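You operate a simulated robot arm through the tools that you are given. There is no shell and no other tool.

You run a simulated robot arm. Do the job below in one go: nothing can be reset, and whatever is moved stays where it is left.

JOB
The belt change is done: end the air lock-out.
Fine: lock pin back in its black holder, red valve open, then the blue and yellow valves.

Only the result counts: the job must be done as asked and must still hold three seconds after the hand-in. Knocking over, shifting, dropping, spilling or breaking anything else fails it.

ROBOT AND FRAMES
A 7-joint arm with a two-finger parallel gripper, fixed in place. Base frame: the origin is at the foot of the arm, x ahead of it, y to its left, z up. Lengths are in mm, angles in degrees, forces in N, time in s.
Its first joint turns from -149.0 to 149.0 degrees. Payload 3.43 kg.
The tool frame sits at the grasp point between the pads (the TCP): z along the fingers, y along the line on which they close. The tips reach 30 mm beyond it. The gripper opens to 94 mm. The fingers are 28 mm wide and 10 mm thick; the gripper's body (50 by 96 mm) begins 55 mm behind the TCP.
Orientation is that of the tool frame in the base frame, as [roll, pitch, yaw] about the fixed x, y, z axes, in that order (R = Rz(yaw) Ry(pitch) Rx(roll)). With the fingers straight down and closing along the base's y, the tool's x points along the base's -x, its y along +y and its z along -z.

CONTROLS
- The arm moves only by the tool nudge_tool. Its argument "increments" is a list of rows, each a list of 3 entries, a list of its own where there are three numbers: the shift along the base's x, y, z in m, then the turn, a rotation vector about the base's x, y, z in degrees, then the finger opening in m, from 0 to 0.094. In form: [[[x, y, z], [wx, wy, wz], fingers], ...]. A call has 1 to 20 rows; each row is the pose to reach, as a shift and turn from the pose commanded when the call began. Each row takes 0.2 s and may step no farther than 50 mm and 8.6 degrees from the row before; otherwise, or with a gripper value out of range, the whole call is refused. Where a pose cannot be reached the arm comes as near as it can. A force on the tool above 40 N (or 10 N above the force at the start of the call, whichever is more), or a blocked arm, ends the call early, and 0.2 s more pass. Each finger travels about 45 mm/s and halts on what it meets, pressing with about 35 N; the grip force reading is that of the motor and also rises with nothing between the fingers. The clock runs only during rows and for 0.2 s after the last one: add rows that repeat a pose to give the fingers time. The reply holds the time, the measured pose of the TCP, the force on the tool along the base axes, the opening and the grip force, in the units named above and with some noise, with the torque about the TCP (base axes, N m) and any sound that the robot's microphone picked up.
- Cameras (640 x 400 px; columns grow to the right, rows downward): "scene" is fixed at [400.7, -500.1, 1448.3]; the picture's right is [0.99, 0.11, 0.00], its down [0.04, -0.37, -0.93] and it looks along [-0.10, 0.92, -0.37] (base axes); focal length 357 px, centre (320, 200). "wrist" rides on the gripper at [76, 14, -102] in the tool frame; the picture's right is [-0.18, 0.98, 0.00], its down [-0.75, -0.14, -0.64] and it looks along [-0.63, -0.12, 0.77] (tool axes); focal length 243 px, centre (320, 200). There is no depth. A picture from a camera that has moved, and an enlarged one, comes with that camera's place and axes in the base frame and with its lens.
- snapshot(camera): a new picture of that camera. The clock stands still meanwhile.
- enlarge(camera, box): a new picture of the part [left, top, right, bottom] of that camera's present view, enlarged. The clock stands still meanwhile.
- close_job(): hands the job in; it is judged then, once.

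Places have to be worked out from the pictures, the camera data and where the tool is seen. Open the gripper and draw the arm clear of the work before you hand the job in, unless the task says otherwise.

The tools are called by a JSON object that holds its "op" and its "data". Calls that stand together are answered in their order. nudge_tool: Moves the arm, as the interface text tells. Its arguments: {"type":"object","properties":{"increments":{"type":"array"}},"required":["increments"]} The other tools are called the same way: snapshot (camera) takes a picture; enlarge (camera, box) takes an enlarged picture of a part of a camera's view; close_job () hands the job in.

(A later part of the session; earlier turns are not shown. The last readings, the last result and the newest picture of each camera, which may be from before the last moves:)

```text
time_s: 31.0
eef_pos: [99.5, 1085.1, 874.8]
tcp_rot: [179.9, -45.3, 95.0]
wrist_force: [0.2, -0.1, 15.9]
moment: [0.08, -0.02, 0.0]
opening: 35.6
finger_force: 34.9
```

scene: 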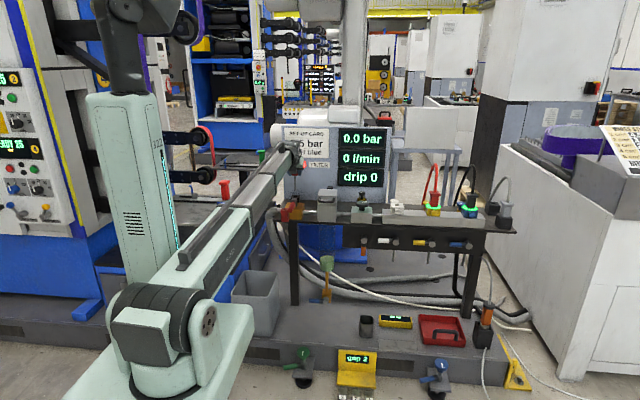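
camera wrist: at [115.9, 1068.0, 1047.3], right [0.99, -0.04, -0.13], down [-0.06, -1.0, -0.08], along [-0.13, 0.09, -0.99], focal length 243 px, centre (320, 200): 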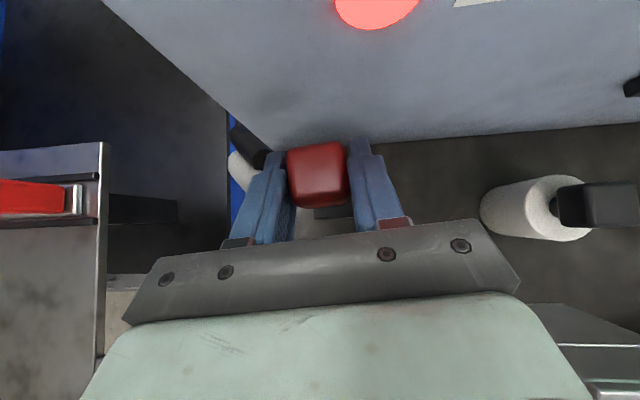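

Bottom contact is felt (Fz 16 N). I ease up 2 mm to unload, then open the fingers to release the pin.

{"op": "nudge_tool", "data": {"increments": [[[0, 0, 0.002], [0, 0, 0], 0.01], [[0, 0, 0.002], [0, 0, 0], 0.01], [[0, 0, 0.002], [0, 0, 0], 0.045], [[0, 0, 0.002], [0, 0, 0], 0.056], [[0, 0, 0.002], [0, 0, 0], 0.056], [[0, 0, 0.002], [0, 0, 0], 0.056]]}}

{"op": "enlarge", "data": {"camera": "scene", "box": [280, 170, 316, 206]}}

{"op": "enlarge", "data": {"camera": "wrist", "box": [220, 80, 420, 260]}}

```text
time_s: 32.4
eef_pos: [100.3, 1085.0, 875.5]
tcp_rot: [180.0, -45.0, 94.9]
wrist_force: [-0.8, 0.4, 1.3]
moment: [0.0, 0.02, 0.01]
opening: 56.1
finger_force: 0.0
```

```text
11.11 times, centred on (298, 188) of scene
camera zoom: at [400.7, -500.1, 1448.3], right [0.99, 0.11, 0.0], down [0.04, -0.37, -0.93], along [-0.1, 0.92, -0.37], focal length 3964 px, centre (564, 333)
```

zoom: 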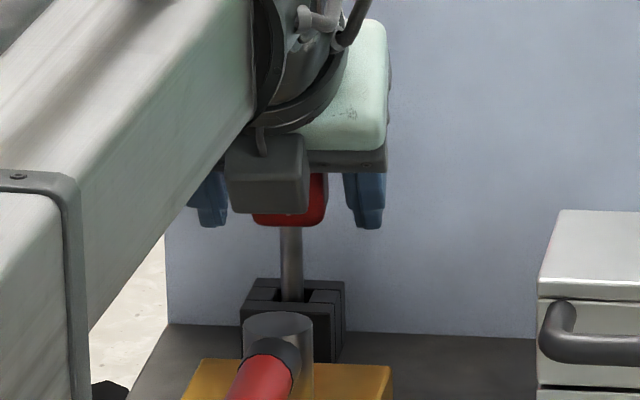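

```text
2.22 times, centred on (320, 170) of wrist
camera zoom: at [115.9, 1067.1, 1002.7], right [0.99, -0.04, -0.13], down [-0.06, -1.0, -0.08], along [-0.13, 0.09, -0.99], focal length 539 px, centre (320, 267)
```

zoom: 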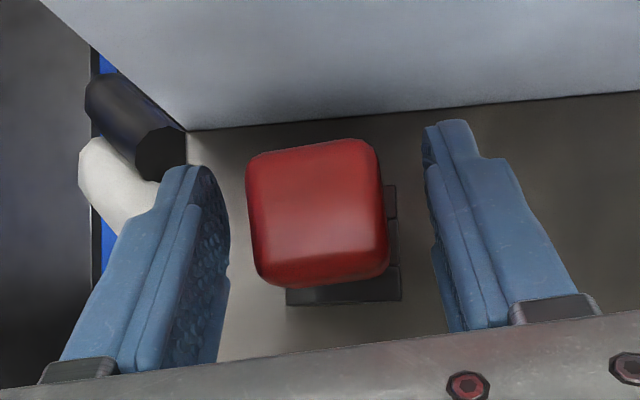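

The pin stands on its own in the black holder. I retract along the tool axis, up and back, with the fingers open.

{"op": "nudge_tool", "data": {"increments": [[[0.001, -0.014, 0.014], [0, 0, 0], 0.056], [[0.002, -0.028, 0.028], [0, 0, 0], 0.056], [[0.004, -0.042, 0.042], [0, 0, 0], 0.056], [[0.005, -0.056, 0.056], [0, 0, 0], 0.056], [[0.006, -0.07, 0.071], [0, 0, 0], 0.056], [[0.008, -0.095, 0.096], [0, 0, 0], 0.056], [[0.01, -0.12, 0.12], [0, 0, 0], 0.056], [[0.012, -0.15, 0.14], [0, 0, 0], 0.056], [[0.012, -0.15, 0.14], [0, 0, 0], 0.056]]}}

{"op": "enlarge", "data": {"camera": "scene", "box": [265, 165, 325, 225]}}

{"op": "snapshot", "data": {"camera": "wrist"}}

```text
time_s: 34.4
eef_pos: [112.1, 934.6, 1016.6]
tcp_rot: [180.0, -45.0, 94.9]
wrist_force: [-0.5, -0.5, -0.3]
moment: [0.02, 0.01, 0.0]
opening: 55.9
finger_force: 0.1
```

```text
6.67 times, centred on (295, 195) of scene
camera zoom: at [400.7, -500.1, 1448.3], right [0.99, 0.11, 0.0], down [0.04, -0.37, -0.93], along [-0.1, 0.92, -0.37], focal length 2378 px, centre (487, 233)
```

zoom: 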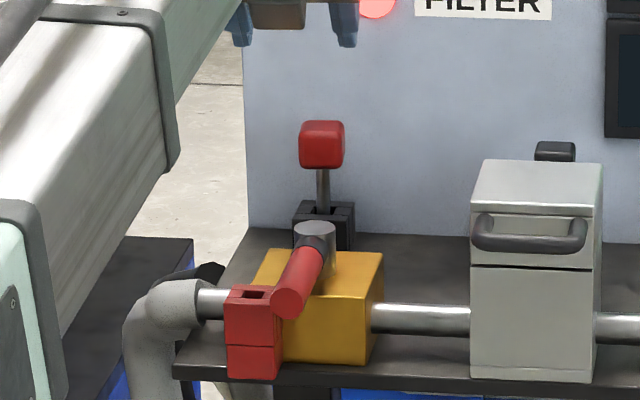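

```text
taken
camera wrist: at [128.5, 917.0, 1142.7], right [0.99, -0.04, -0.13], down [-0.06, -1.0, -0.08], along [-0.13, 0.09, -0.99], focal length 243 px, centre (320, 200)
```

wrist: 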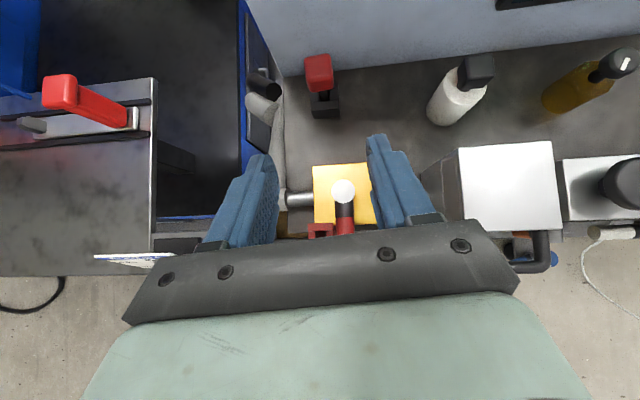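

The pin is seated upright in the black holder and everything else is in place. Next I bring the tool to point straight down, close the fingers, and move to the right of the red lever at a safe height.

{"op": "nudge_tool", "data": {"increments": [[[0.009, -0.0125, -0.005], [-7.47, -0.65, 0], 0.04], [[0.018, -0.025, -0.01], [-14.94, -1.31, 0], 0.02], [[0.027, -0.0375, -0.015], [-22.4, -1.96, 0], 0.0], [[0.036, -0.05, -0.02], [-29.9, -2.61, 0], 0.0], [[0.045, -0.0625, -0.025], [-37.4, -3.27, 0], 0.0], [[0.053, -0.075, -0.03], [-44.83, -3.92, 0], 0.0], [[0.053, -0.075, -0.03], [-44.83, -3.92, 0], 0.0]]}}

{"op": "snapshot", "data": {"camera": "scene"}}

```text
time_s: 36.0
eef_pos: [165.3, 858.4, 986.5]
tcp_rot: [-180.0, 0.1, 95.0]
wrist_force: [-0.3, -1.2, 0.1]
moment: [-0.01, -0.02, 0.0]
opening: 0.1
finger_force: 32.9
```

```text
taken
```

scene: 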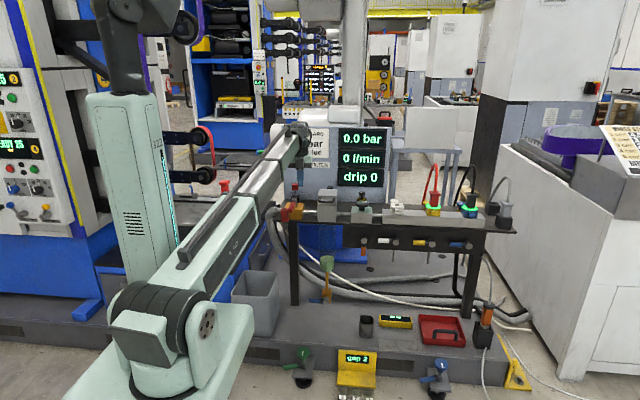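

The tool is down at [165, 858, 986] with the fingers closed. I yaw +10° for joint margin and descend to tip height z≈842 beside the lever, on its right and clear of it.

{"op": "nudge_tool", "data": {"increments": [[[0, 0.006, -0.02], [0, 0, 5], 0.0], [[0, 0.012, -0.04], [0, 0, 10], 0.0], [[0, 0.012, -0.065], [0, 0, 10], 0.0], [[0, 0.012, -0.09], [0, 0, 10], 0.0], [[0, 0.012, -0.105], [0, 0, 10], 0.0], [[0, 0.012, -0.114], [0, 0, 10], 0.0], [[0, 0.012, -0.114], [0, 0, 10], 0.0]]}}

{"op": "snapshot", "data": {"camera": "wrist"}}

{"op": "enlarge", "data": {"camera": "scene", "box": [265, 165, 325, 225]}}

```text
time_s: 37.6
eef_pos: [164.4, 871.8, 872.1]
tcp_rot: [179.9, 0.0, 105.0]
wrist_force: [0.5, -0.1, 0.7]
moment: [0.02, 0.0, 0.0]
opening: 0.1
finger_force: 33.3
```

```text
taken
camera wrist: at [159.1, 948.9, 974.6], right [1.0, 0.08, 0.0], down [0.06, -0.76, 0.64], along [0.05, -0.64, -0.77], focal length 243 px, centre (320, 200)
```

wrist: 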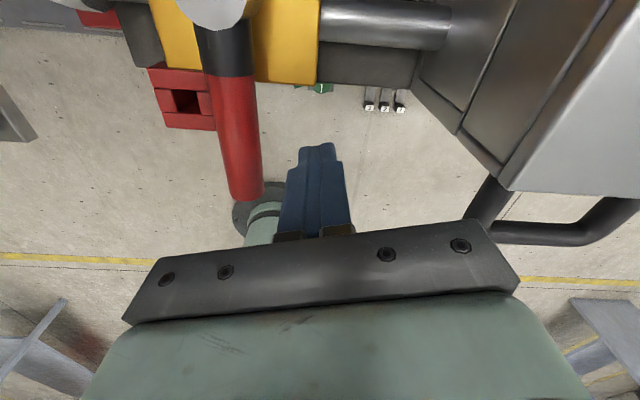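

```text
6.67 times, centred on (295, 195) of scene
camera zoom: at [400.7, -500.1, 1448.3], right [0.99, 0.11, 0.0], down [0.04, -0.37, -0.93], along [-0.1, 0.92, -0.37], focal length 2378 px, centre (487, 233)
```

zoom: 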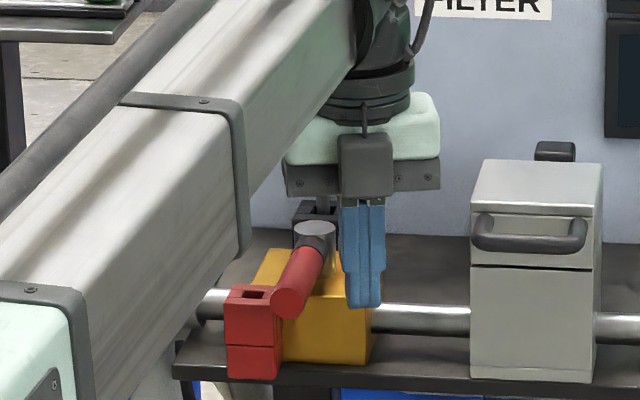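

The closed fingers are beside the lever at the right height, as the wrist view confirms. I push the lever toward -x along its arc, to about 45° first.

{"op": "nudge_tool", "data": {"increments": [[[-0.01, 0.0, 0], [0, 0, 0], 0.0], [[-0.02, 0.0, 0], [0, 0, 0], 0.0], [[-0.029, -0.002, 0], [0, 0, 0], 0.0], [[-0.039, -0.004, 0], [0, 0, 0], 0.0], [[-0.049, -0.004, 0], [0, 0, 0], 0.0], [[-0.059, -0.003, 0], [0, 0, 0], 0.0], [[-0.07, -0.0005, 0], [0, 0, 0], 0.0], [[-0.08, 0.003, 0], [0, 0, 0], 0.0], [[-0.08, 0.003, 0], [0, 0, 0], 0.0]]}}

{"op": "snapshot", "data": {"camera": "wrist"}}

{"op": "enlarge", "data": {"camera": "scene", "box": [265, 165, 325, 225]}}

```text
time_s: 39.6
eef_pos: [83.4, 874.5, 872.4]
tcp_rot: [180.0, -0.1, 105.0]
wrist_force: [0.2, -0.1, -0.3]
moment: [0.01, -0.04, 0.01]
opening: 0.0
finger_force: 33.0
```

```text
taken
camera wrist: at [78.8, 952.2, 975.3], right [1.0, 0.08, 0.0], down [0.06, -0.76, 0.64], along [0.05, -0.64, -0.77], focal length 243 px, centre (320, 200)
```

wrist: 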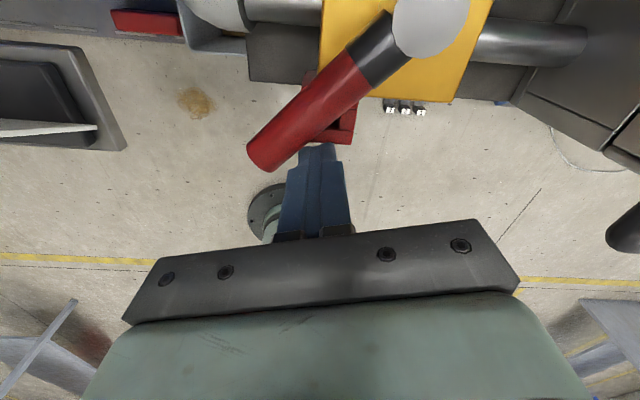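

```text
6.67 times, centred on (295, 195) of scene
camera zoom: at [400.7, -500.1, 1448.3], right [0.99, 0.11, 0.0], down [0.04, -0.37, -0.93], along [-0.1, 0.92, -0.37], focal length 2378 px, centre (487, 233)
```

zoom: 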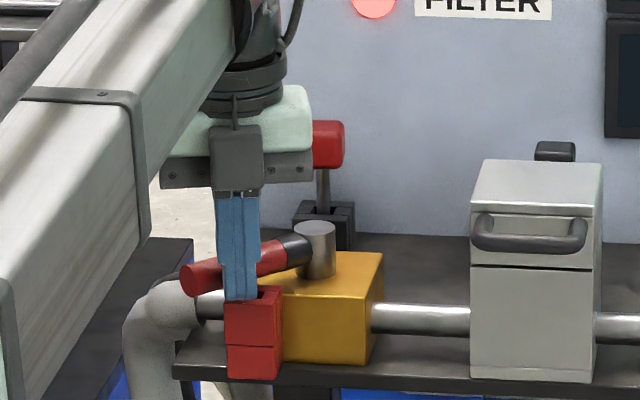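

The lever turned smoothly to about 50° with little resistance. I continue along the arc to 90° and push gently a little past to find the stop.

{"op": "nudge_tool", "data": {"increments": [[[-0.009, 0.006, 0], [0, 0, 0], 0.0], [[-0.018, 0.013, 0], [0, 0, 0], 0.0], [[-0.026, 0.022, 0], [0, 0, 0], 0.0], [[-0.033, 0.031, 0], [0, 0, 0], 0.0], [[-0.038, 0.039, 0], [0, 0, 0], 0.0], [[-0.042, 0.046, 0], [0, 0, 0], 0.0], [[-0.043, 0.05, 0], [0, 0, 0], 0.0], [[-0.044, 0.053, 0], [0, 0, 0], 0.0], [[-0.044, 0.053, 0], [0, 0, 0], 0.0]]}}

{"op": "snapshot", "data": {"camera": "wrist"}}

{"op": "enlarge", "data": {"camera": "scene", "box": [265, 125, 405, 225]}}

```text
time_s: 41.6
eef_pos: [40.9, 925.3, 872.0]
tcp_rot: [-180.0, 0.1, 104.9]
wrist_force: [6.3, -22.0, -0.8]
moment: [-0.49, -0.14, -0.19]
opening: 0.0
finger_force: 33.1
```

```text
taken
camera wrist: at [35.8, 1002.8, 974.6], right [1.0, 0.08, 0.0], down [0.06, -0.76, 0.64], along [0.05, -0.64, -0.76], focal length 243 px, centre (320, 200)
```

wrist: 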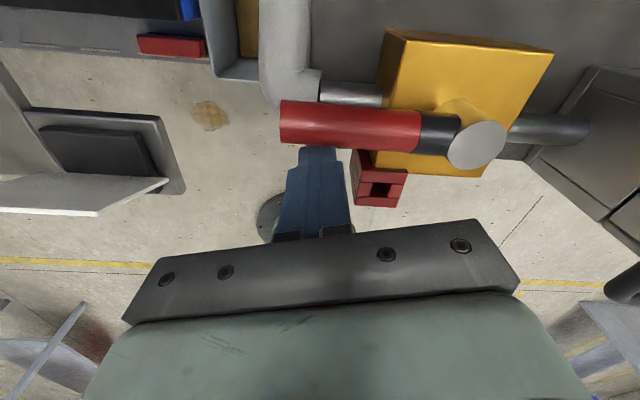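

```text
4.00 times, centred on (335, 175) of scene
camera zoom: at [400.7, -500.1, 1448.3], right [0.99, 0.11, 0.0], down [0.04, -0.37, -0.93], along [-0.1, 0.92, -0.37], focal length 1427 px, centre (260, 300)
```

zoom: 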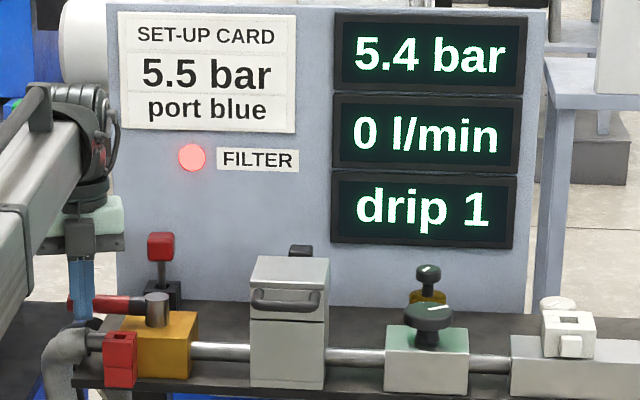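

The red valve is open: lever parallel to the pipe against its stop (22 N), display 5.4 bar. I back the fingers away from the lever, then rise and draw back.

{"op": "nudge_tool", "data": {"increments": [[[0, -0.01, 0], [0, 0, 0], 0.0], [[0, -0.025, 0], [0, 0, 0], 0.0], [[0.0, -0.04, 0.01], [0, 0, 0], 0.0], [[0.005, -0.055, 0.035], [0, 0, 0], 0.0], [[0.01, -0.07, 0.06], [0, 0, 0], 0.0], [[0.02, -0.09, 0.085], [0, 0, 0], 0.0], [[0.03, -0.11, 0.11], [0, 0, 0], 0.0], [[0.04, -0.13, 0.13], [0, 0, 0], 0.0], [[0.04, -0.13, 0.13], [0, 0, 0], 0.0]]}}

{"op": "snapshot", "data": {"camera": "scene"}}

{"op": "enlarge", "data": {"camera": "scene", "box": [265, 125, 405, 225]}}

{"op": "enlarge", "data": {"camera": "scene", "box": [340, 220, 500, 320]}}

```text
time_s: 43.6
eef_pos: [80.8, 797.2, 1000.8]
tcp_rot: [180.0, 0.0, 105.0]
wrist_force: [-0.1, -1.1, -0.2]
moment: [0.01, -0.01, -0.01]
opening: 0.1
finger_force: 32.8
```

```text
taken
```

scene: 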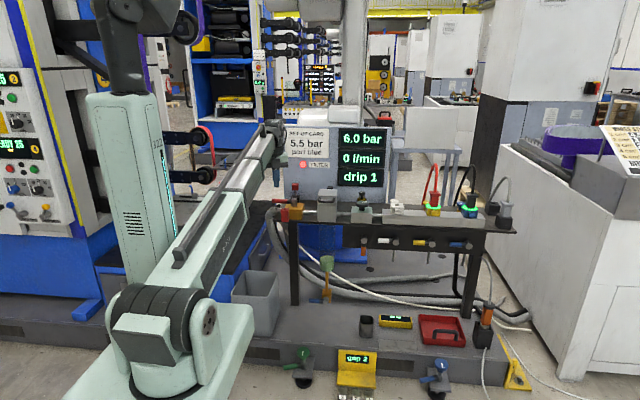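

```text
4.00 times, centred on (335, 175) of scene
camera zoom: at [400.7, -500.1, 1448.3], right [0.99, 0.11, 0.0], down [0.04, -0.37, -0.93], along [-0.1, 0.92, -0.37], focal length 1427 px, centre (260, 300)
```

zoom: 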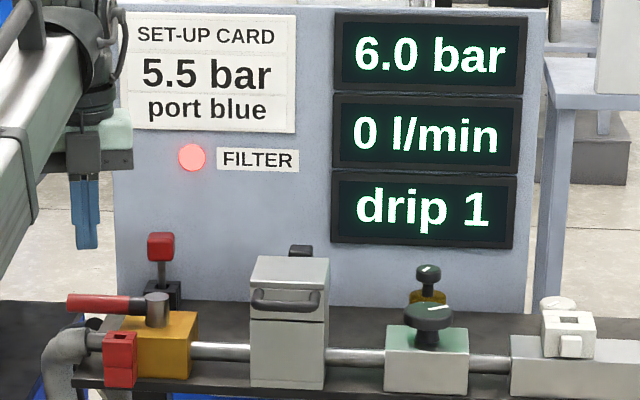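

```text
4.00 times, centred on (420, 270) of scene
camera zoom: at [400.7, -500.1, 1448.3], right [0.99, 0.11, 0.0], down [0.04, -0.37, -0.93], along [-0.1, 0.92, -0.37], focal length 1427 px, centre (-80, -80)
```

zoom: 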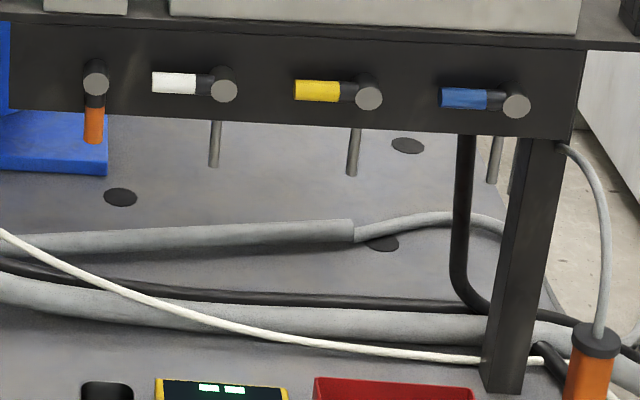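

The gauge reads 6.0 bar with no flow, and the panel levers still lie to the left, across their vertical pipes, so closed. I swing the arm at constant height and radius toward azimuth 46°, in front of the blue and yellow levers.

{"op": "nudge_tool", "data": {"increments": [[[0.0443, -0.007, 0], [0, 0, -3.75], 0.0], [[0.0883, -0.0153, 0], [0, 0, -7.5], 0.0], [[0.1303, -0.0256, 0], [0, 0, -11.25], 0.0], [[0.173, -0.0385, 0], [0, 0, -15], 0.0], [[0.215, -0.0539, 0], [0, 0, -18.75], 0.0], [[0.256, -0.0716, 0], [0, 0, -22.5], 0.0], [[0.296, -0.0915, 0], [0, 0, -26.25], 0.0], [[0.3336, -0.1129, 0], [0, 0, -30], 0.0], [[0.3712, -0.1371, 0], [0, 0, -33.75], 0.0], [[0.4073, -0.1634, 0], [0, 0, -37.5], 0.0], [[0.4419, -0.1916, 0], [0, 0, -41.25], 0.0], [[0.4749, -0.2217, 0], [0, 0, -45], 0.0], [[0.4749, -0.2217, 0], [0, 0, -45], 0.0]]}}

{"op": "snapshot", "data": {"camera": "scene"}}

```text
time_s: 46.4
eef_pos: [556.3, 576.0, 1001.9]
tcp_rot: [180.0, 0.0, 59.8]
wrist_force: [-1.7, 0.7, -0.3]
moment: [0.0, -0.01, 0.0]
opening: 0.0
finger_force: 32.8
```

```text
taken
```

scene: 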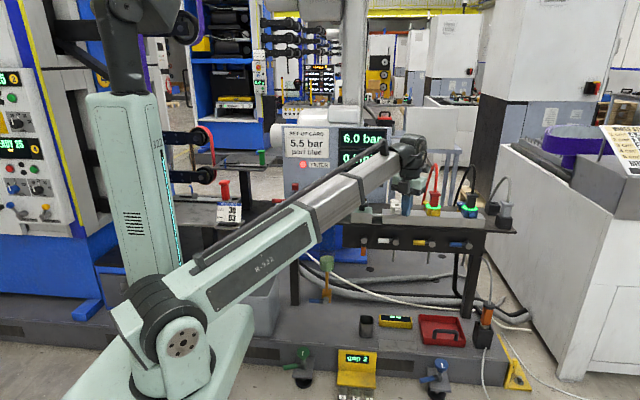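

The arm is in front of the panel. I tilt the tool to horizontal (heading 60°) while lowering to about [620, 680, 800], so the wrist camera looks at the levers.

{"op": "nudge_tool", "data": {"increments": [[[0.006, 0.009, -0.018], [7.1, -4.1, 0], 0.0], [[0.012, 0.019, -0.036], [14.2, -8.2, 0], 0.0], [[0.017, 0.028, -0.055], [21.3, -12.3, 0], 0.0], [[0.023, 0.038, -0.073], [28.4, -16.4, 0], 0.0], [[0.029, 0.047, -0.091], [35.5, -20.5, 0], 0.0], [[0.035, 0.057, -0.109], [42.6, -24.6, 0], 0.0], [[0.041, 0.066, -0.127], [49.7, -28.7, 0], 0.0], [[0.047, 0.076, -0.145], [56.8, -32.8, 0], 0.0], [[0.052, 0.085, -0.164], [63.9, -36.9, 0], 0.0], [[0.058, 0.095, -0.182], [71.0, -41.0, 0], 0.0], [[0.064, 0.104, -0.2], [77.9, -45.0, 0], 0.0], [[0.064, 0.104, -0.2], [77.9, -45.0, 0], 0.0]]}}

{"op": "snapshot", "data": {"camera": "scene"}}

{"op": "snapshot", "data": {"camera": "wrist"}}

```text
time_s: 49.0
eef_pos: [619.8, 680.4, 801.4]
tcp_rot: [108.0, -89.7, 132.0]
wrist_force: [0.2, -0.6, -0.1]
moment: [-0.02, -0.01, -0.01]
opening: 0.0
finger_force: 33.0
```

```text
taken
```

scene: 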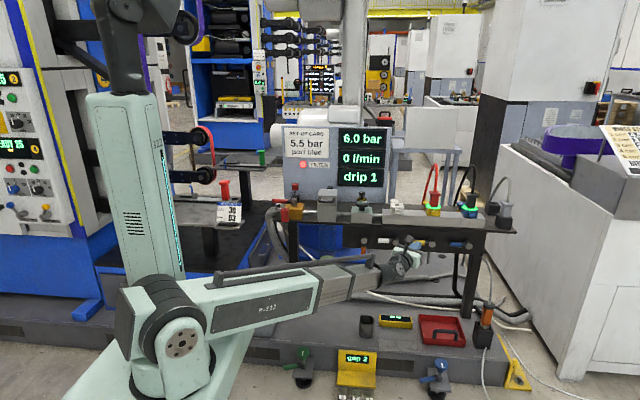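

```text
taken
camera wrist: at [580.8, 584.6, 878.2], right [0.85, -0.49, -0.18], down [-0.44, -0.49, -0.75], along [0.28, 0.72, -0.63], focal length 243 px, centre (320, 200)
```

wrist: 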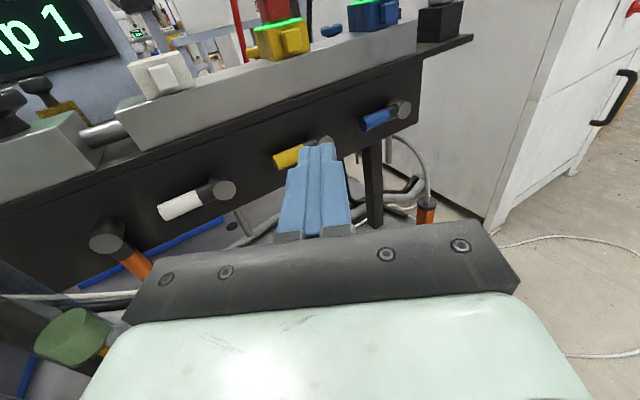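

The horizontal pose is reached and all four panel levers are visible. I enlarge the yellow and blue levers to refine their positions.

{"op": "enlarge", "data": {"camera": "wrist", "box": [260, 70, 440, 190]}}

{"op": "enlarge", "data": {"camera": "scene", "box": [400, 220, 500, 280]}}

```text
3.33 times, centred on (350, 130) of wrist
camera zoom: at [580.8, 584.6, 878.2], right [0.85, -0.49, -0.18], down [-0.44, -0.49, -0.75], along [0.28, 0.72, -0.63], focal length 809 px, centre (220, 433)
```

zoom: 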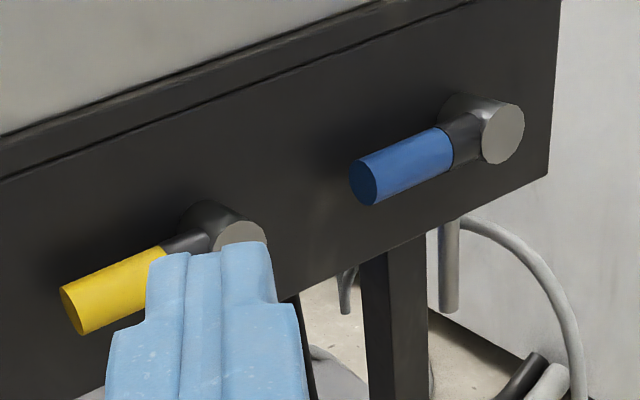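

```text
6.40 times, centred on (450, 250) of scene
camera zoom: at [400.7, -500.1, 1448.3], right [0.99, 0.11, 0.0], down [0.04, -0.37, -0.93], along [-0.1, 0.92, -0.37], focal length 2283 px, centre (-512, -120)
```

zoom: 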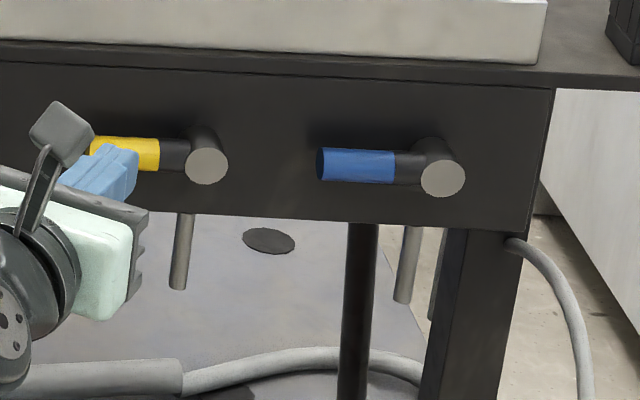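

Refined: blue pivot [877, 876 front, 709] with its handle axis at y≈892 out to x≈805, yellow pivot x≈726, panel face y≈912. I move to a stand-off point in front of the blue handle at z≈742, just above handle level.

{"op": "nudge_tool", "data": {"increments": [[[0.028, 0.02, -0.012], [0, 0, 0], 0.0], [[0.057, 0.04, -0.024], [0, 0, 0], 0.0], [[0.085, 0.06, -0.036], [0, 0, 0], 0.0], [[0.114, 0.08, -0.048], [0, 0, 0], 0.0], [[0.142, 0.099, -0.059], [0, 0, 0], 0.0], [[0.142, 0.099, -0.059], [0, 0, 0], 0.0], [[0.142, 0.099, -0.059], [0, 0, 0], 0.0]]}}

{"op": "snapshot", "data": {"camera": "wrist"}}

{"op": "enlarge", "data": {"camera": "scene", "box": [390, 210, 500, 280]}}

```text
time_s: 50.6
eef_pos: [762.2, 779.8, 742.8]
tcp_rot: [-111.0, -90.0, -9.0]
wrist_force: [-0.6, 0.0, -0.1]
moment: [-0.02, -0.02, 0.01]
opening: 0.0
finger_force: 32.9
```

```text
taken
camera wrist: at [723.9, 682.6, 820.2], right [0.85, -0.49, -0.18], down [-0.44, -0.49, -0.75], along [0.28, 0.72, -0.63], focal length 243 px, centre (320, 200)
```

wrist: 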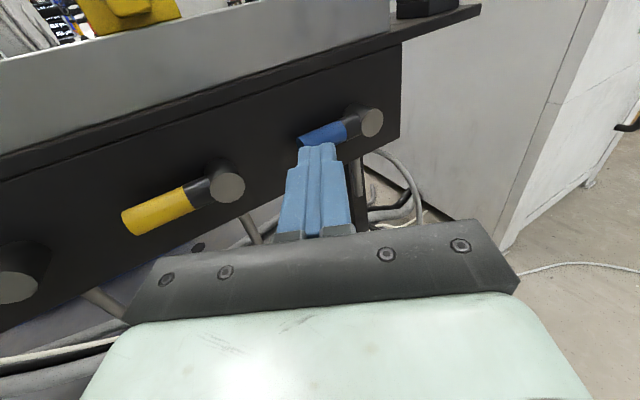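

```text
5.71 times, centred on (445, 245) of scene
camera zoom: at [400.7, -500.1, 1448.3], right [0.99, 0.11, 0.0], down [0.04, -0.37, -0.93], along [-0.1, 0.92, -0.37], focal length 2038 px, centre (-394, -57)
```

zoom: 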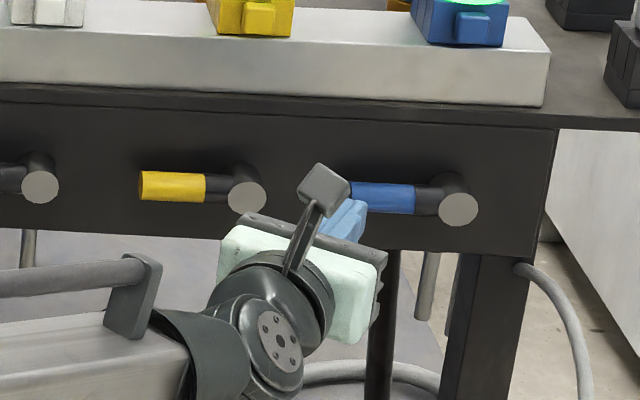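

Alignment looks right. I advance along the heading so the fingertips lie just above the blue handle near x≈825, with their underside at z≈725.

{"op": "nudge_tool", "data": {"increments": [[[0.012, 0.021, -0.001], [0, 0, 0], 0.0], [[0.025, 0.043, -0.002], [0, 0, 0], 0.0], [[0.037, 0.064, -0.003], [0, 0, 0], 0.0], [[0.045, 0.077, -0.004], [0, 0, 0], 0.0], [[0.05, 0.086, -0.004], [0, 0, 0], 0.0], [[0.05, 0.086, -0.004], [0, 0, 0], 0.0]]}}

{"op": "snapshot", "data": {"camera": "wrist"}}

{"op": "enlarge", "data": {"camera": "scene", "box": [400, 210, 500, 280]}}

```text
time_s: 52.0
eef_pos: [812.3, 866.4, 737.7]
tcp_rot: [64.0, -89.9, 176.0]
wrist_force: [-0.6, 0.5, -0.8]
moment: [0.0, -0.04, 0.03]
opening: 0.0
finger_force: 32.9
```

```text
taken
camera wrist: at [773.8, 769.6, 815.2], right [0.85, -0.49, -0.18], down [-0.44, -0.49, -0.75], along [0.28, 0.72, -0.63], focal length 243 px, centre (320, 200)
```

wrist: 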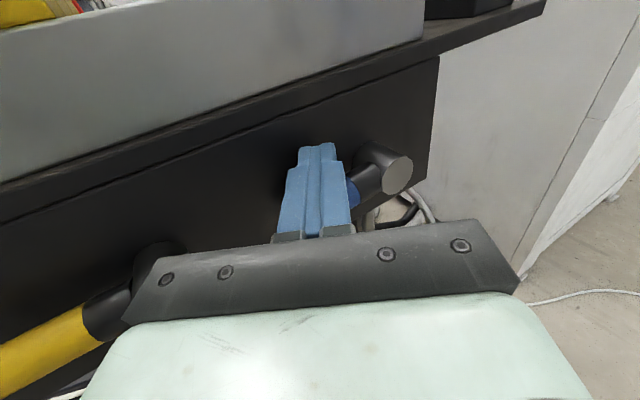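

```text
5.71 times, centred on (450, 245) of scene
camera zoom: at [400.7, -500.1, 1448.3], right [0.99, 0.11, 0.0], down [0.04, -0.37, -0.93], along [-0.1, 0.92, -0.37], focal length 2038 px, centre (-423, -57)
```

zoom: 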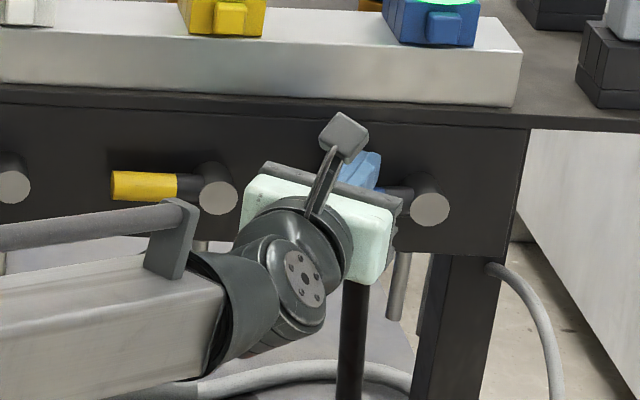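

The fingertips are over the blue handle, clear of the panel and bench edge. I press the handle down along its arc to about 45° and check.

{"op": "nudge_tool", "data": {"increments": [[[0, 0, -0.004], [0, 0, 0], 0.0], [[-0.003, 0, -0.01], [0, 0, 0], 0.0], [[-0.005, 0, -0.0156], [0, 0, 0], 0.0], [[-0.0065, 0, -0.0225], [0, 0, 0], 0.0], [[-0.0074, 0, -0.0297], [0, 0, 0], 0.0], [[-0.0065, 0, -0.0375], [0, 0, 0], 0.0], [[-0.0053, 0, -0.045], [0, 0, 0], 0.0], [[-0.0053, 0, -0.045], [0, 0, 0], 0.0]]}}

{"op": "snapshot", "data": {"camera": "wrist"}}

{"op": "snapshot", "data": {"camera": "scene"}}

```text
time_s: 53.8
eef_pos: [806.2, 865.0, 693.1]
tcp_rot: [-143.7, -90.0, 23.8]
wrist_force: [-0.3, 1.3, 0.3]
moment: [0.04, 0.01, 0.05]
opening: 0.1
finger_force: 33.1
```

```text
taken
camera wrist: at [768.2, 769.2, 770.1], right [0.85, -0.49, -0.18], down [-0.44, -0.49, -0.75], along [0.28, 0.72, -0.63], focal length 243 px, centre (320, 200)
```

wrist: 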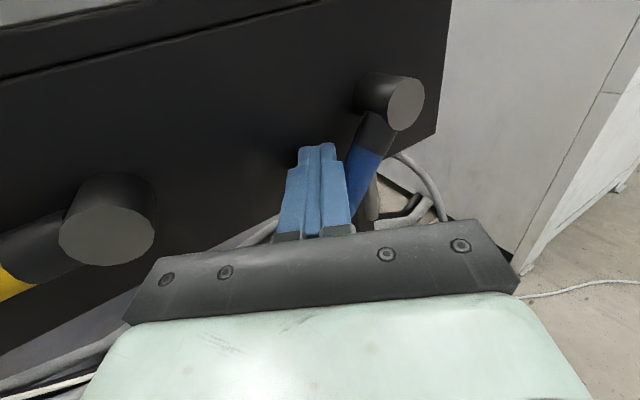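

```text
taken
```

scene: 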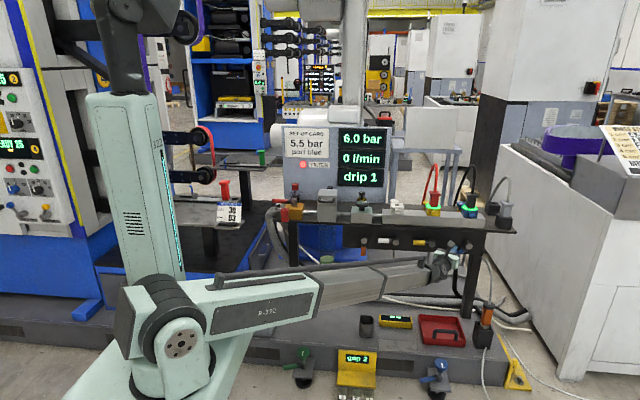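

The blue handle is turning freely, about half way. I continue the arc to vertical and slightly past to find its stop.

{"op": "nudge_tool", "data": {"increments": [[[0.003, 0, -0.0075], [0, 0, 0], 0.0], [[0.007, 0, -0.0147], [0, 0, 0], 0.0], [[0.0125, 0, -0.0215], [0, 0, 0], 0.0], [[0.019, 0, -0.0272], [0, 0, 0], 0.0], [[0.0265, 0, -0.032], [0, 0, 0], 0.0], [[0.0345, 0, -0.0357], [0, 0, 0], 0.0], [[0.038, 0, -0.037], [0, 0, 0], 0.0], [[0.04, 0, -0.038], [0, 0, 0], 0.0], [[0.04, 0, -0.038], [0, 0, 0], 0.0]]}}

{"op": "snapshot", "data": {"camera": "wrist"}}

{"op": "snapshot", "data": {"camera": "scene"}}

{"op": "enlarge", "data": {"camera": "scene", "box": [400, 220, 500, 290]}}

```text
time_s: 55.5
eef_pos: [838.8, 866.7, 659.0]
tcp_rot: [34.4, -89.5, -153.9]
wrist_force: [-9.0, 1.2, 3.0]
moment: [0.07, -0.07, 0.2]
opening: 0.0
finger_force: 33.0
stopped in row 8: the force on the tool passed its limit at 44 N (the readings are from after the stop); the commanded pose is now the measured one
```

```text
taken
camera wrist: at [800.6, 769.6, 735.0], right [0.86, -0.48, -0.18], down [-0.43, -0.49, -0.76], along [0.28, 0.73, -0.63], focal length 243 px, centre (320, 200)
```

wrist: 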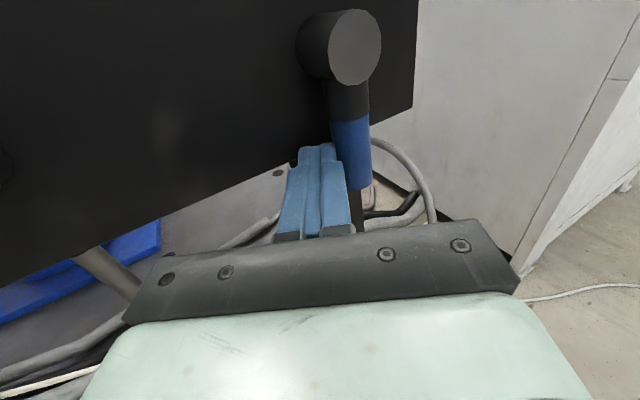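

```text
taken
```

scene: 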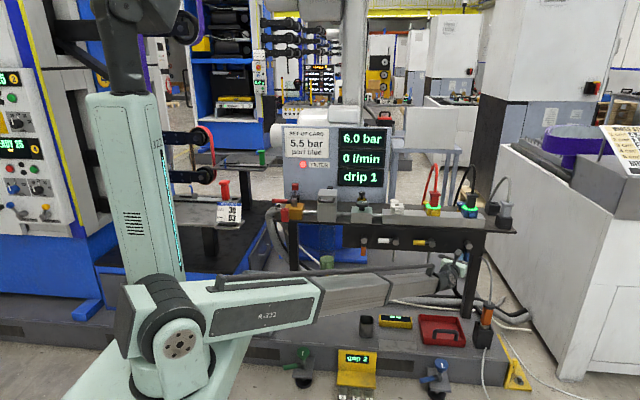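

```text
5.71 times, centred on (450, 255) of scene
camera zoom: at [400.7, -500.1, 1448.3], right [0.99, 0.11, 0.0], down [0.04, -0.37, -0.93], along [-0.1, 0.92, -0.37], focal length 2038 px, centre (-423, -114)
```

zoom: 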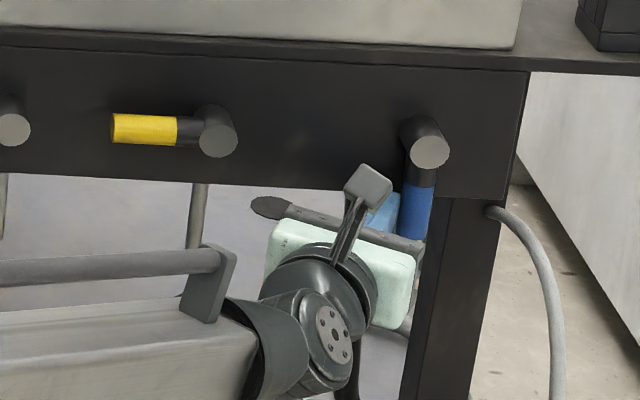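

The blue handle now points straight down and hit its stop (44 N peak), so it is open. I move the fingers off it to the left, back out along the heading and rise to z≈742.

{"op": "nudge_tool", "data": {"increments": [[[-0.006, 0, 0], [0, 0, 0], 0.0], [[-0.014, -0.001, 0], [0, 0, 0], 0.0], [[-0.028, -0.022, 0], [0, 0, 0], 0.0], [[-0.041, -0.044, 0], [0, 0, 0], 0.0], [[-0.053, -0.066, 0], [0, 0, 0], 0.0], [[-0.066, -0.088, 0], [0, 0, 0], 0.0], [[-0.08, -0.09, 0.025], [0, 0, 0], 0.0], [[-0.095, -0.09, 0.055], [0, 0, 0], 0.0], [[-0.11, -0.09, 0.083], [0, 0, 0], 0.0], [[-0.11, -0.09, 0.083], [0, 0, 0], 0.0]]}}

{"op": "snapshot", "data": {"camera": "wrist"}}

{"op": "enlarge", "data": {"camera": "scene", "box": [280, 120, 400, 200]}}

```text
time_s: 57.7
eef_pos: [730.4, 776.1, 739.5]
tcp_rot: [33.1, -89.7, -152.7]
wrist_force: [-0.7, 0.3, 0.8]
moment: [0.0, 0.04, 0.01]
opening: 0.2
finger_force: 33.3
```

```text
taken
camera wrist: at [692.5, 679.2, 817.5], right [0.86, -0.49, -0.18], down [-0.44, -0.49, -0.76], along [0.28, 0.73, -0.63], focal length 243 px, centre (320, 200)
```

wrist: 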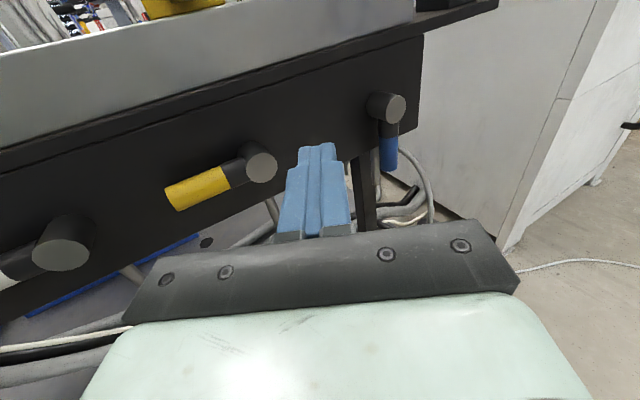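

```text
5.00 times, centred on (340, 160) of scene
camera zoom: at [400.7, -500.1, 1448.3], right [0.99, 0.11, 0.0], down [0.04, -0.37, -0.93], along [-0.1, 0.92, -0.37], focal length 1784 px, centre (220, 400)
```

zoom: 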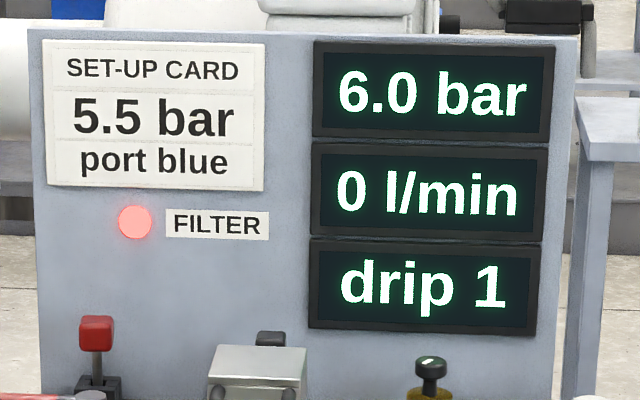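

Blue is vertical and everything else is unchanged. I shift left to a stand-off in front of the yellow handle, adding 6° of heading for joint margin.

{"op": "nudge_tool", "data": {"increments": [[[-0.026, 0.0, 0], [0, 0, 2], 0.0], [[-0.052, 0.001, 0], [0, 0, 4], 0.0], [[-0.079, 0.001, 0], [0, 0, 6], 0.0], [[-0.105, 0.002, 0.0], [0, 0, 6], 0.0], [[-0.105, 0.002, 0.0], [0, 0, 6], 0.0], [[-0.105, 0.002, 0.0], [0, 0, 6], 0.0]]}}

{"op": "snapshot", "data": {"camera": "wrist"}}

{"op": "enlarge", "data": {"camera": "scene", "box": [370, 210, 480, 280]}}

```text
time_s: 59.1
eef_pos: [625.1, 777.1, 740.7]
tcp_rot: [35.5, -89.7, -149.2]
wrist_force: [0.4, 0.6, 0.3]
moment: [-0.01, 0.04, 0.01]
opening: 0.2
finger_force: 32.6
```

```text
taken
camera wrist: at [597.2, 677.1, 816.5], right [0.9, -0.39, -0.18], down [-0.38, -0.53, -0.76], along [0.2, 0.75, -0.63], focal length 243 px, centre (320, 200)
```

wrist: 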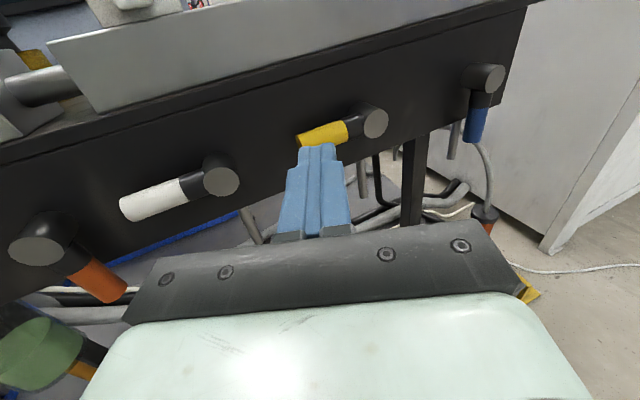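

```text
5.71 times, centred on (425, 245) of scene
camera zoom: at [400.7, -500.1, 1448.3], right [0.99, 0.11, 0.0], down [0.04, -0.37, -0.93], along [-0.1, 0.92, -0.37], focal length 2038 px, centre (-280, -57)
```

zoom: 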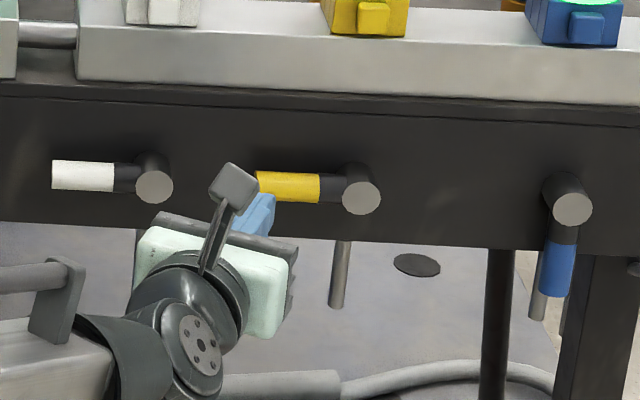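

Yellow pivot confirmed near [725, 878, 711]. I advance along the heading until the fingertips lie just above the yellow handle.

{"op": "nudge_tool", "data": {"increments": [[[0.0095, 0.022, -0.001], [0, 0, 0], 0.0], [[0.019, 0.044, -0.001], [0, 0, 0], 0.0], [[0.0285, 0.065, -0.002], [0, 0, 0], 0.0], [[0.034, 0.078, -0.002], [0, 0, 0], 0.0], [[0.038, 0.087, -0.002], [0, 0, 0], 0.0], [[0.038, 0.087, -0.002], [0, 0, 0], 0.0]]}}

{"op": "snapshot", "data": {"camera": "wrist"}}

```text
time_s: 60.5
eef_pos: [663.2, 865.7, 737.9]
tcp_rot: [33.8, -89.7, -147.3]
wrist_force: [-0.3, 0.4, 0.6]
moment: [0.02, 0.03, 0.0]
opening: 0.0
finger_force: 32.8
```

```text
taken
camera wrist: at [635.4, 765.2, 815.4], right [0.9, -0.39, -0.18], down [-0.38, -0.53, -0.76], along [0.2, 0.75, -0.63], focal length 243 px, centre (320, 200)
```

wrist: 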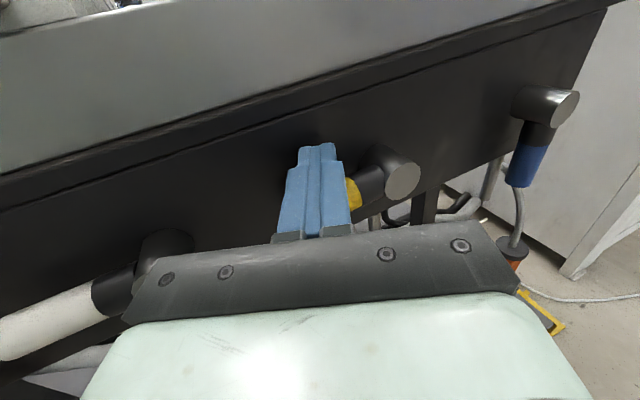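

The fingers sit above the yellow handle, and the gripper body is clear of the white knob. I press down along the arc to about 45°.

{"op": "nudge_tool", "data": {"increments": [[[0, 0, -0.004], [0, 0, 0], 0.0], [[-0.003, 0, -0.01], [0, 0, 0], 0.0], [[-0.005, 0, -0.0156], [0, 0, 0], 0.0], [[-0.0065, 0, -0.0225], [0, 0, 0], 0.0], [[-0.0074, 0, -0.0297], [0, 0, 0], 0.0], [[-0.0065, 0, -0.0375], [0, 0, 0], 0.0], [[-0.0053, 0, -0.045], [0, 0, 0], 0.0], [[-0.0053, 0, -0.045], [0, 0, 0], 0.0]]}}

{"op": "snapshot", "data": {"camera": "wrist"}}

```text
time_s: 62.3
eef_pos: [657.7, 864.2, 694.1]
tcp_rot: [35.7, -89.7, -149.3]
wrist_force: [-0.3, 0.8, 0.4]
moment: [0.0, 0.0, -0.01]
opening: 0.0
finger_force: 33.0
```

```text
taken
camera wrist: at [629.9, 764.8, 770.2], right [0.9, -0.39, -0.18], down [-0.38, -0.53, -0.76], along [0.2, 0.75, -0.63], focal length 243 px, centre (320, 200)
```

wrist: 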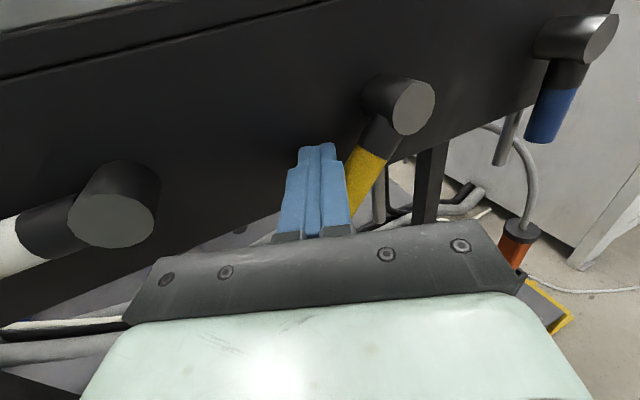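

The yellow handle is half way down. I complete the arc to vertical, ending with slightly gentler steps to the stop.

{"op": "nudge_tool", "data": {"increments": [[[0.003, 0, -0.0075], [0, 0, 0], 0.0], [[0.007, 0, -0.0147], [0, 0, 0], 0.0], [[0.0125, 0, -0.0215], [0, 0, 0], 0.0], [[0.019, 0, -0.0272], [0, 0, 0], 0.0], [[0.0265, 0, -0.032], [0, 0, 0], 0.0], [[0.032, 0, -0.035], [0, 0, 0], 0.0], [[0.035, 0, -0.036], [0, 0, 0], 0.0], [[0.037, 0, -0.0365], [0, 0, 0], 0.0], [[0.039, 0, -0.037], [0, 0, 0], 0.0], [[0.0405, 0, -0.0375], [0, 0, 0], 0.0]]}}

{"op": "snapshot", "data": {"camera": "wrist"}}

{"op": "enlarge", "data": {"camera": "scene", "box": [370, 220, 480, 290]}}

{"op": "enlarge", "data": {"camera": "scene", "box": [265, 120, 405, 225]}}

```text
time_s: 64.4
eef_pos: [691.1, 864.8, 657.6]
tcp_rot: [36.5, -89.4, -149.6]
wrist_force: [-10.7, -1.0, 3.1]
moment: [0.03, -0.03, 0.16]
opening: 0.0
finger_force: 32.3
stopped in row 10: the force on the tool passed its limit at 42 N (the readings are from after the stop); the commanded pose is now the measured one
```

```text
taken
camera wrist: at [663.8, 764.4, 734.7], right [0.91, -0.39, -0.18], down [-0.38, -0.53, -0.76], along [0.2, 0.75, -0.63], focal length 243 px, centre (320, 200)
```

wrist: 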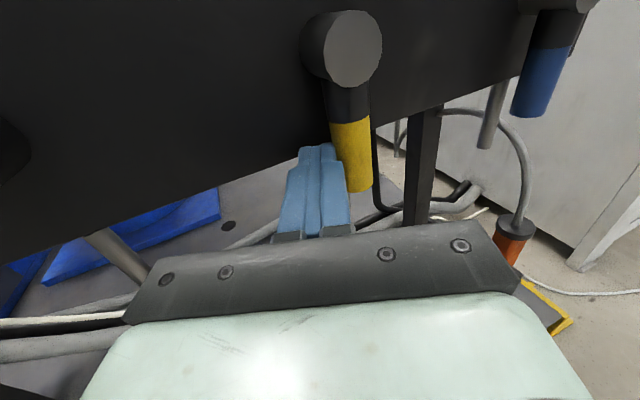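

```text
5.71 times, centred on (425, 255) of scene
camera zoom: at [400.7, -500.1, 1448.3], right [0.99, 0.11, 0.0], down [0.04, -0.37, -0.93], along [-0.1, 0.92, -0.37], focal length 2038 px, centre (-280, -114)
```

zoom: 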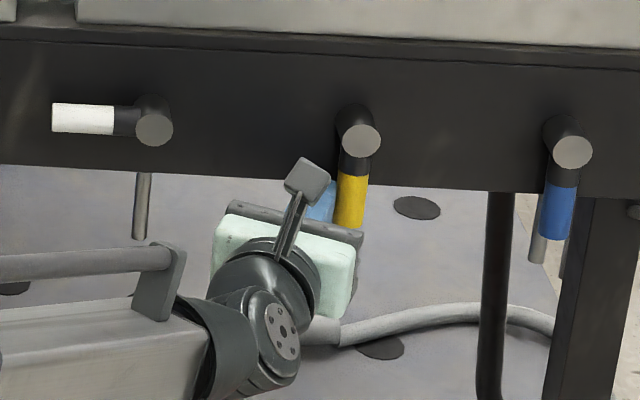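

```text
3.81 times, centred on (335, 172) of scene
camera zoom: at [400.7, -500.1, 1448.3], right [0.99, 0.11, 0.0], down [0.04, -0.37, -0.93], along [-0.1, 0.92, -0.37], focal length 1359 px, centre (263, 305)
```

zoom: 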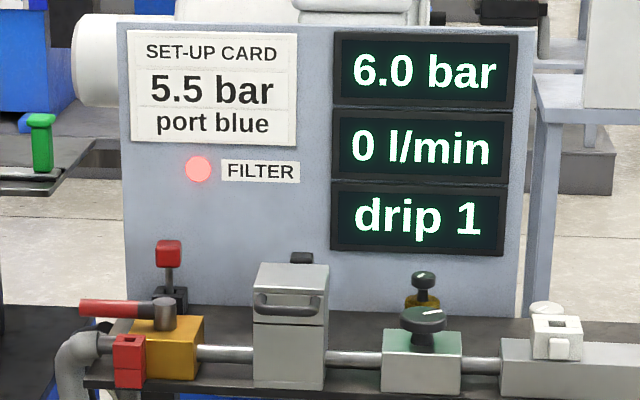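

Yellow is also down at its stop, with blue still vertical and white and orange untouched. I move the fingers off the handle and back out, then open the gripper once clear.

{"op": "nudge_tool", "data": {"increments": [[[-0.006, 0, 0], [0, 0, 0], 0.0], [[-0.014, -0.001, 0], [0, 0, 0], 0.0], [[-0.024, -0.023, 0], [0, 0, 0], 0.0], [[-0.034, -0.046, 0], [0, 0, 0], 0.0], [[-0.044, -0.069, 0], [0, 0, 0], 0.0], [[-0.054, -0.092, 0], [0, 0, 0], 0.0], [[-0.066, -0.12, 0.02], [0, 0, 0], 0.0], [[-0.08, -0.15, 0.05], [0, 0, 0], 0.0], [[-0.095, -0.18, 0.08], [0, 0, 0], 0.0], [[-0.11, -0.21, 0.11], [0, 0, 0], 0.0], [[-0.125, -0.24, 0.14], [0, 0, 0], 0.03], [[-0.14, -0.265, 0.17], [0, 0, 0], 0.06], [[-0.14, -0.265, 0.17], [0, 0, 0], 0.09], [[-0.14, -0.265, 0.17], [0, 0, 0], 0.09], [[-0.14, -0.265, 0.17], [0, 0, 0], 0.09]]}}

{"op": "snapshot", "data": {"camera": "wrist"}}

{"op": "snapshot", "data": {"camera": "scene"}}

{"op": "enlarge", "data": {"camera": "scene", "box": [340, 180, 520, 290]}}

{"op": "enlarge", "data": {"camera": "scene", "box": [265, 120, 405, 225]}}

```text
time_s: 67.6
eef_pos: [553.2, 598.7, 827.4]
tcp_rot: [39.0, -89.5, -152.2]
wrist_force: [-0.5, -0.2, 0.3]
moment: [0.0, 0.01, -0.01]
opening: 89.9
finger_force: 0.0
```

```text
taken
camera wrist: at [525.5, 499.3, 903.4], right [0.9, -0.39, -0.18], down [-0.38, -0.53, -0.76], along [0.2, 0.75, -0.63], focal length 243 px, centre (320, 200)
```

wrist: 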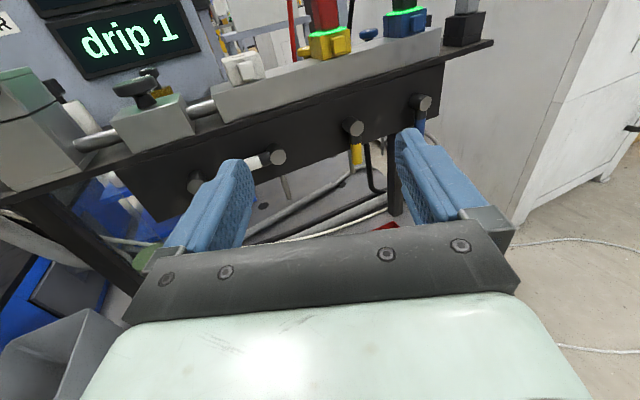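

```text
taken
```

scene: 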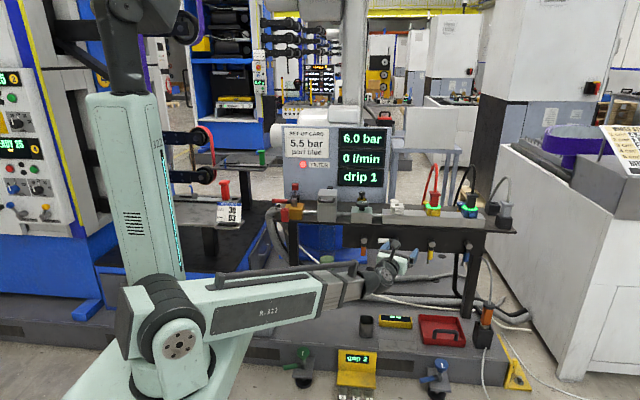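

```text
3.56 times, centred on (430, 235) of scene
camera zoom: at [400.7, -500.1, 1448.3], right [0.99, 0.11, 0.0], down [0.04, -0.37, -0.93], along [-0.1, 0.92, -0.37], focal length 1268 px, centre (-71, 76)
```

zoom: 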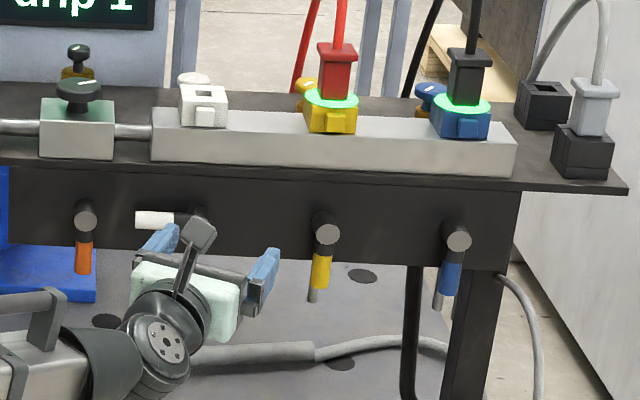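

```text
3.81 times, centred on (335, 172) of scene
camera zoom: at [400.7, -500.1, 1448.3], right [0.99, 0.11, 0.0], down [0.04, -0.37, -0.93], along [-0.1, 0.92, -0.37], focal length 1359 px, centre (263, 305)
```

zoom: 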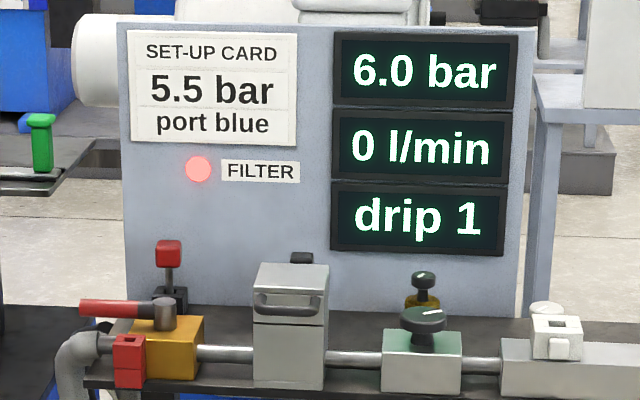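

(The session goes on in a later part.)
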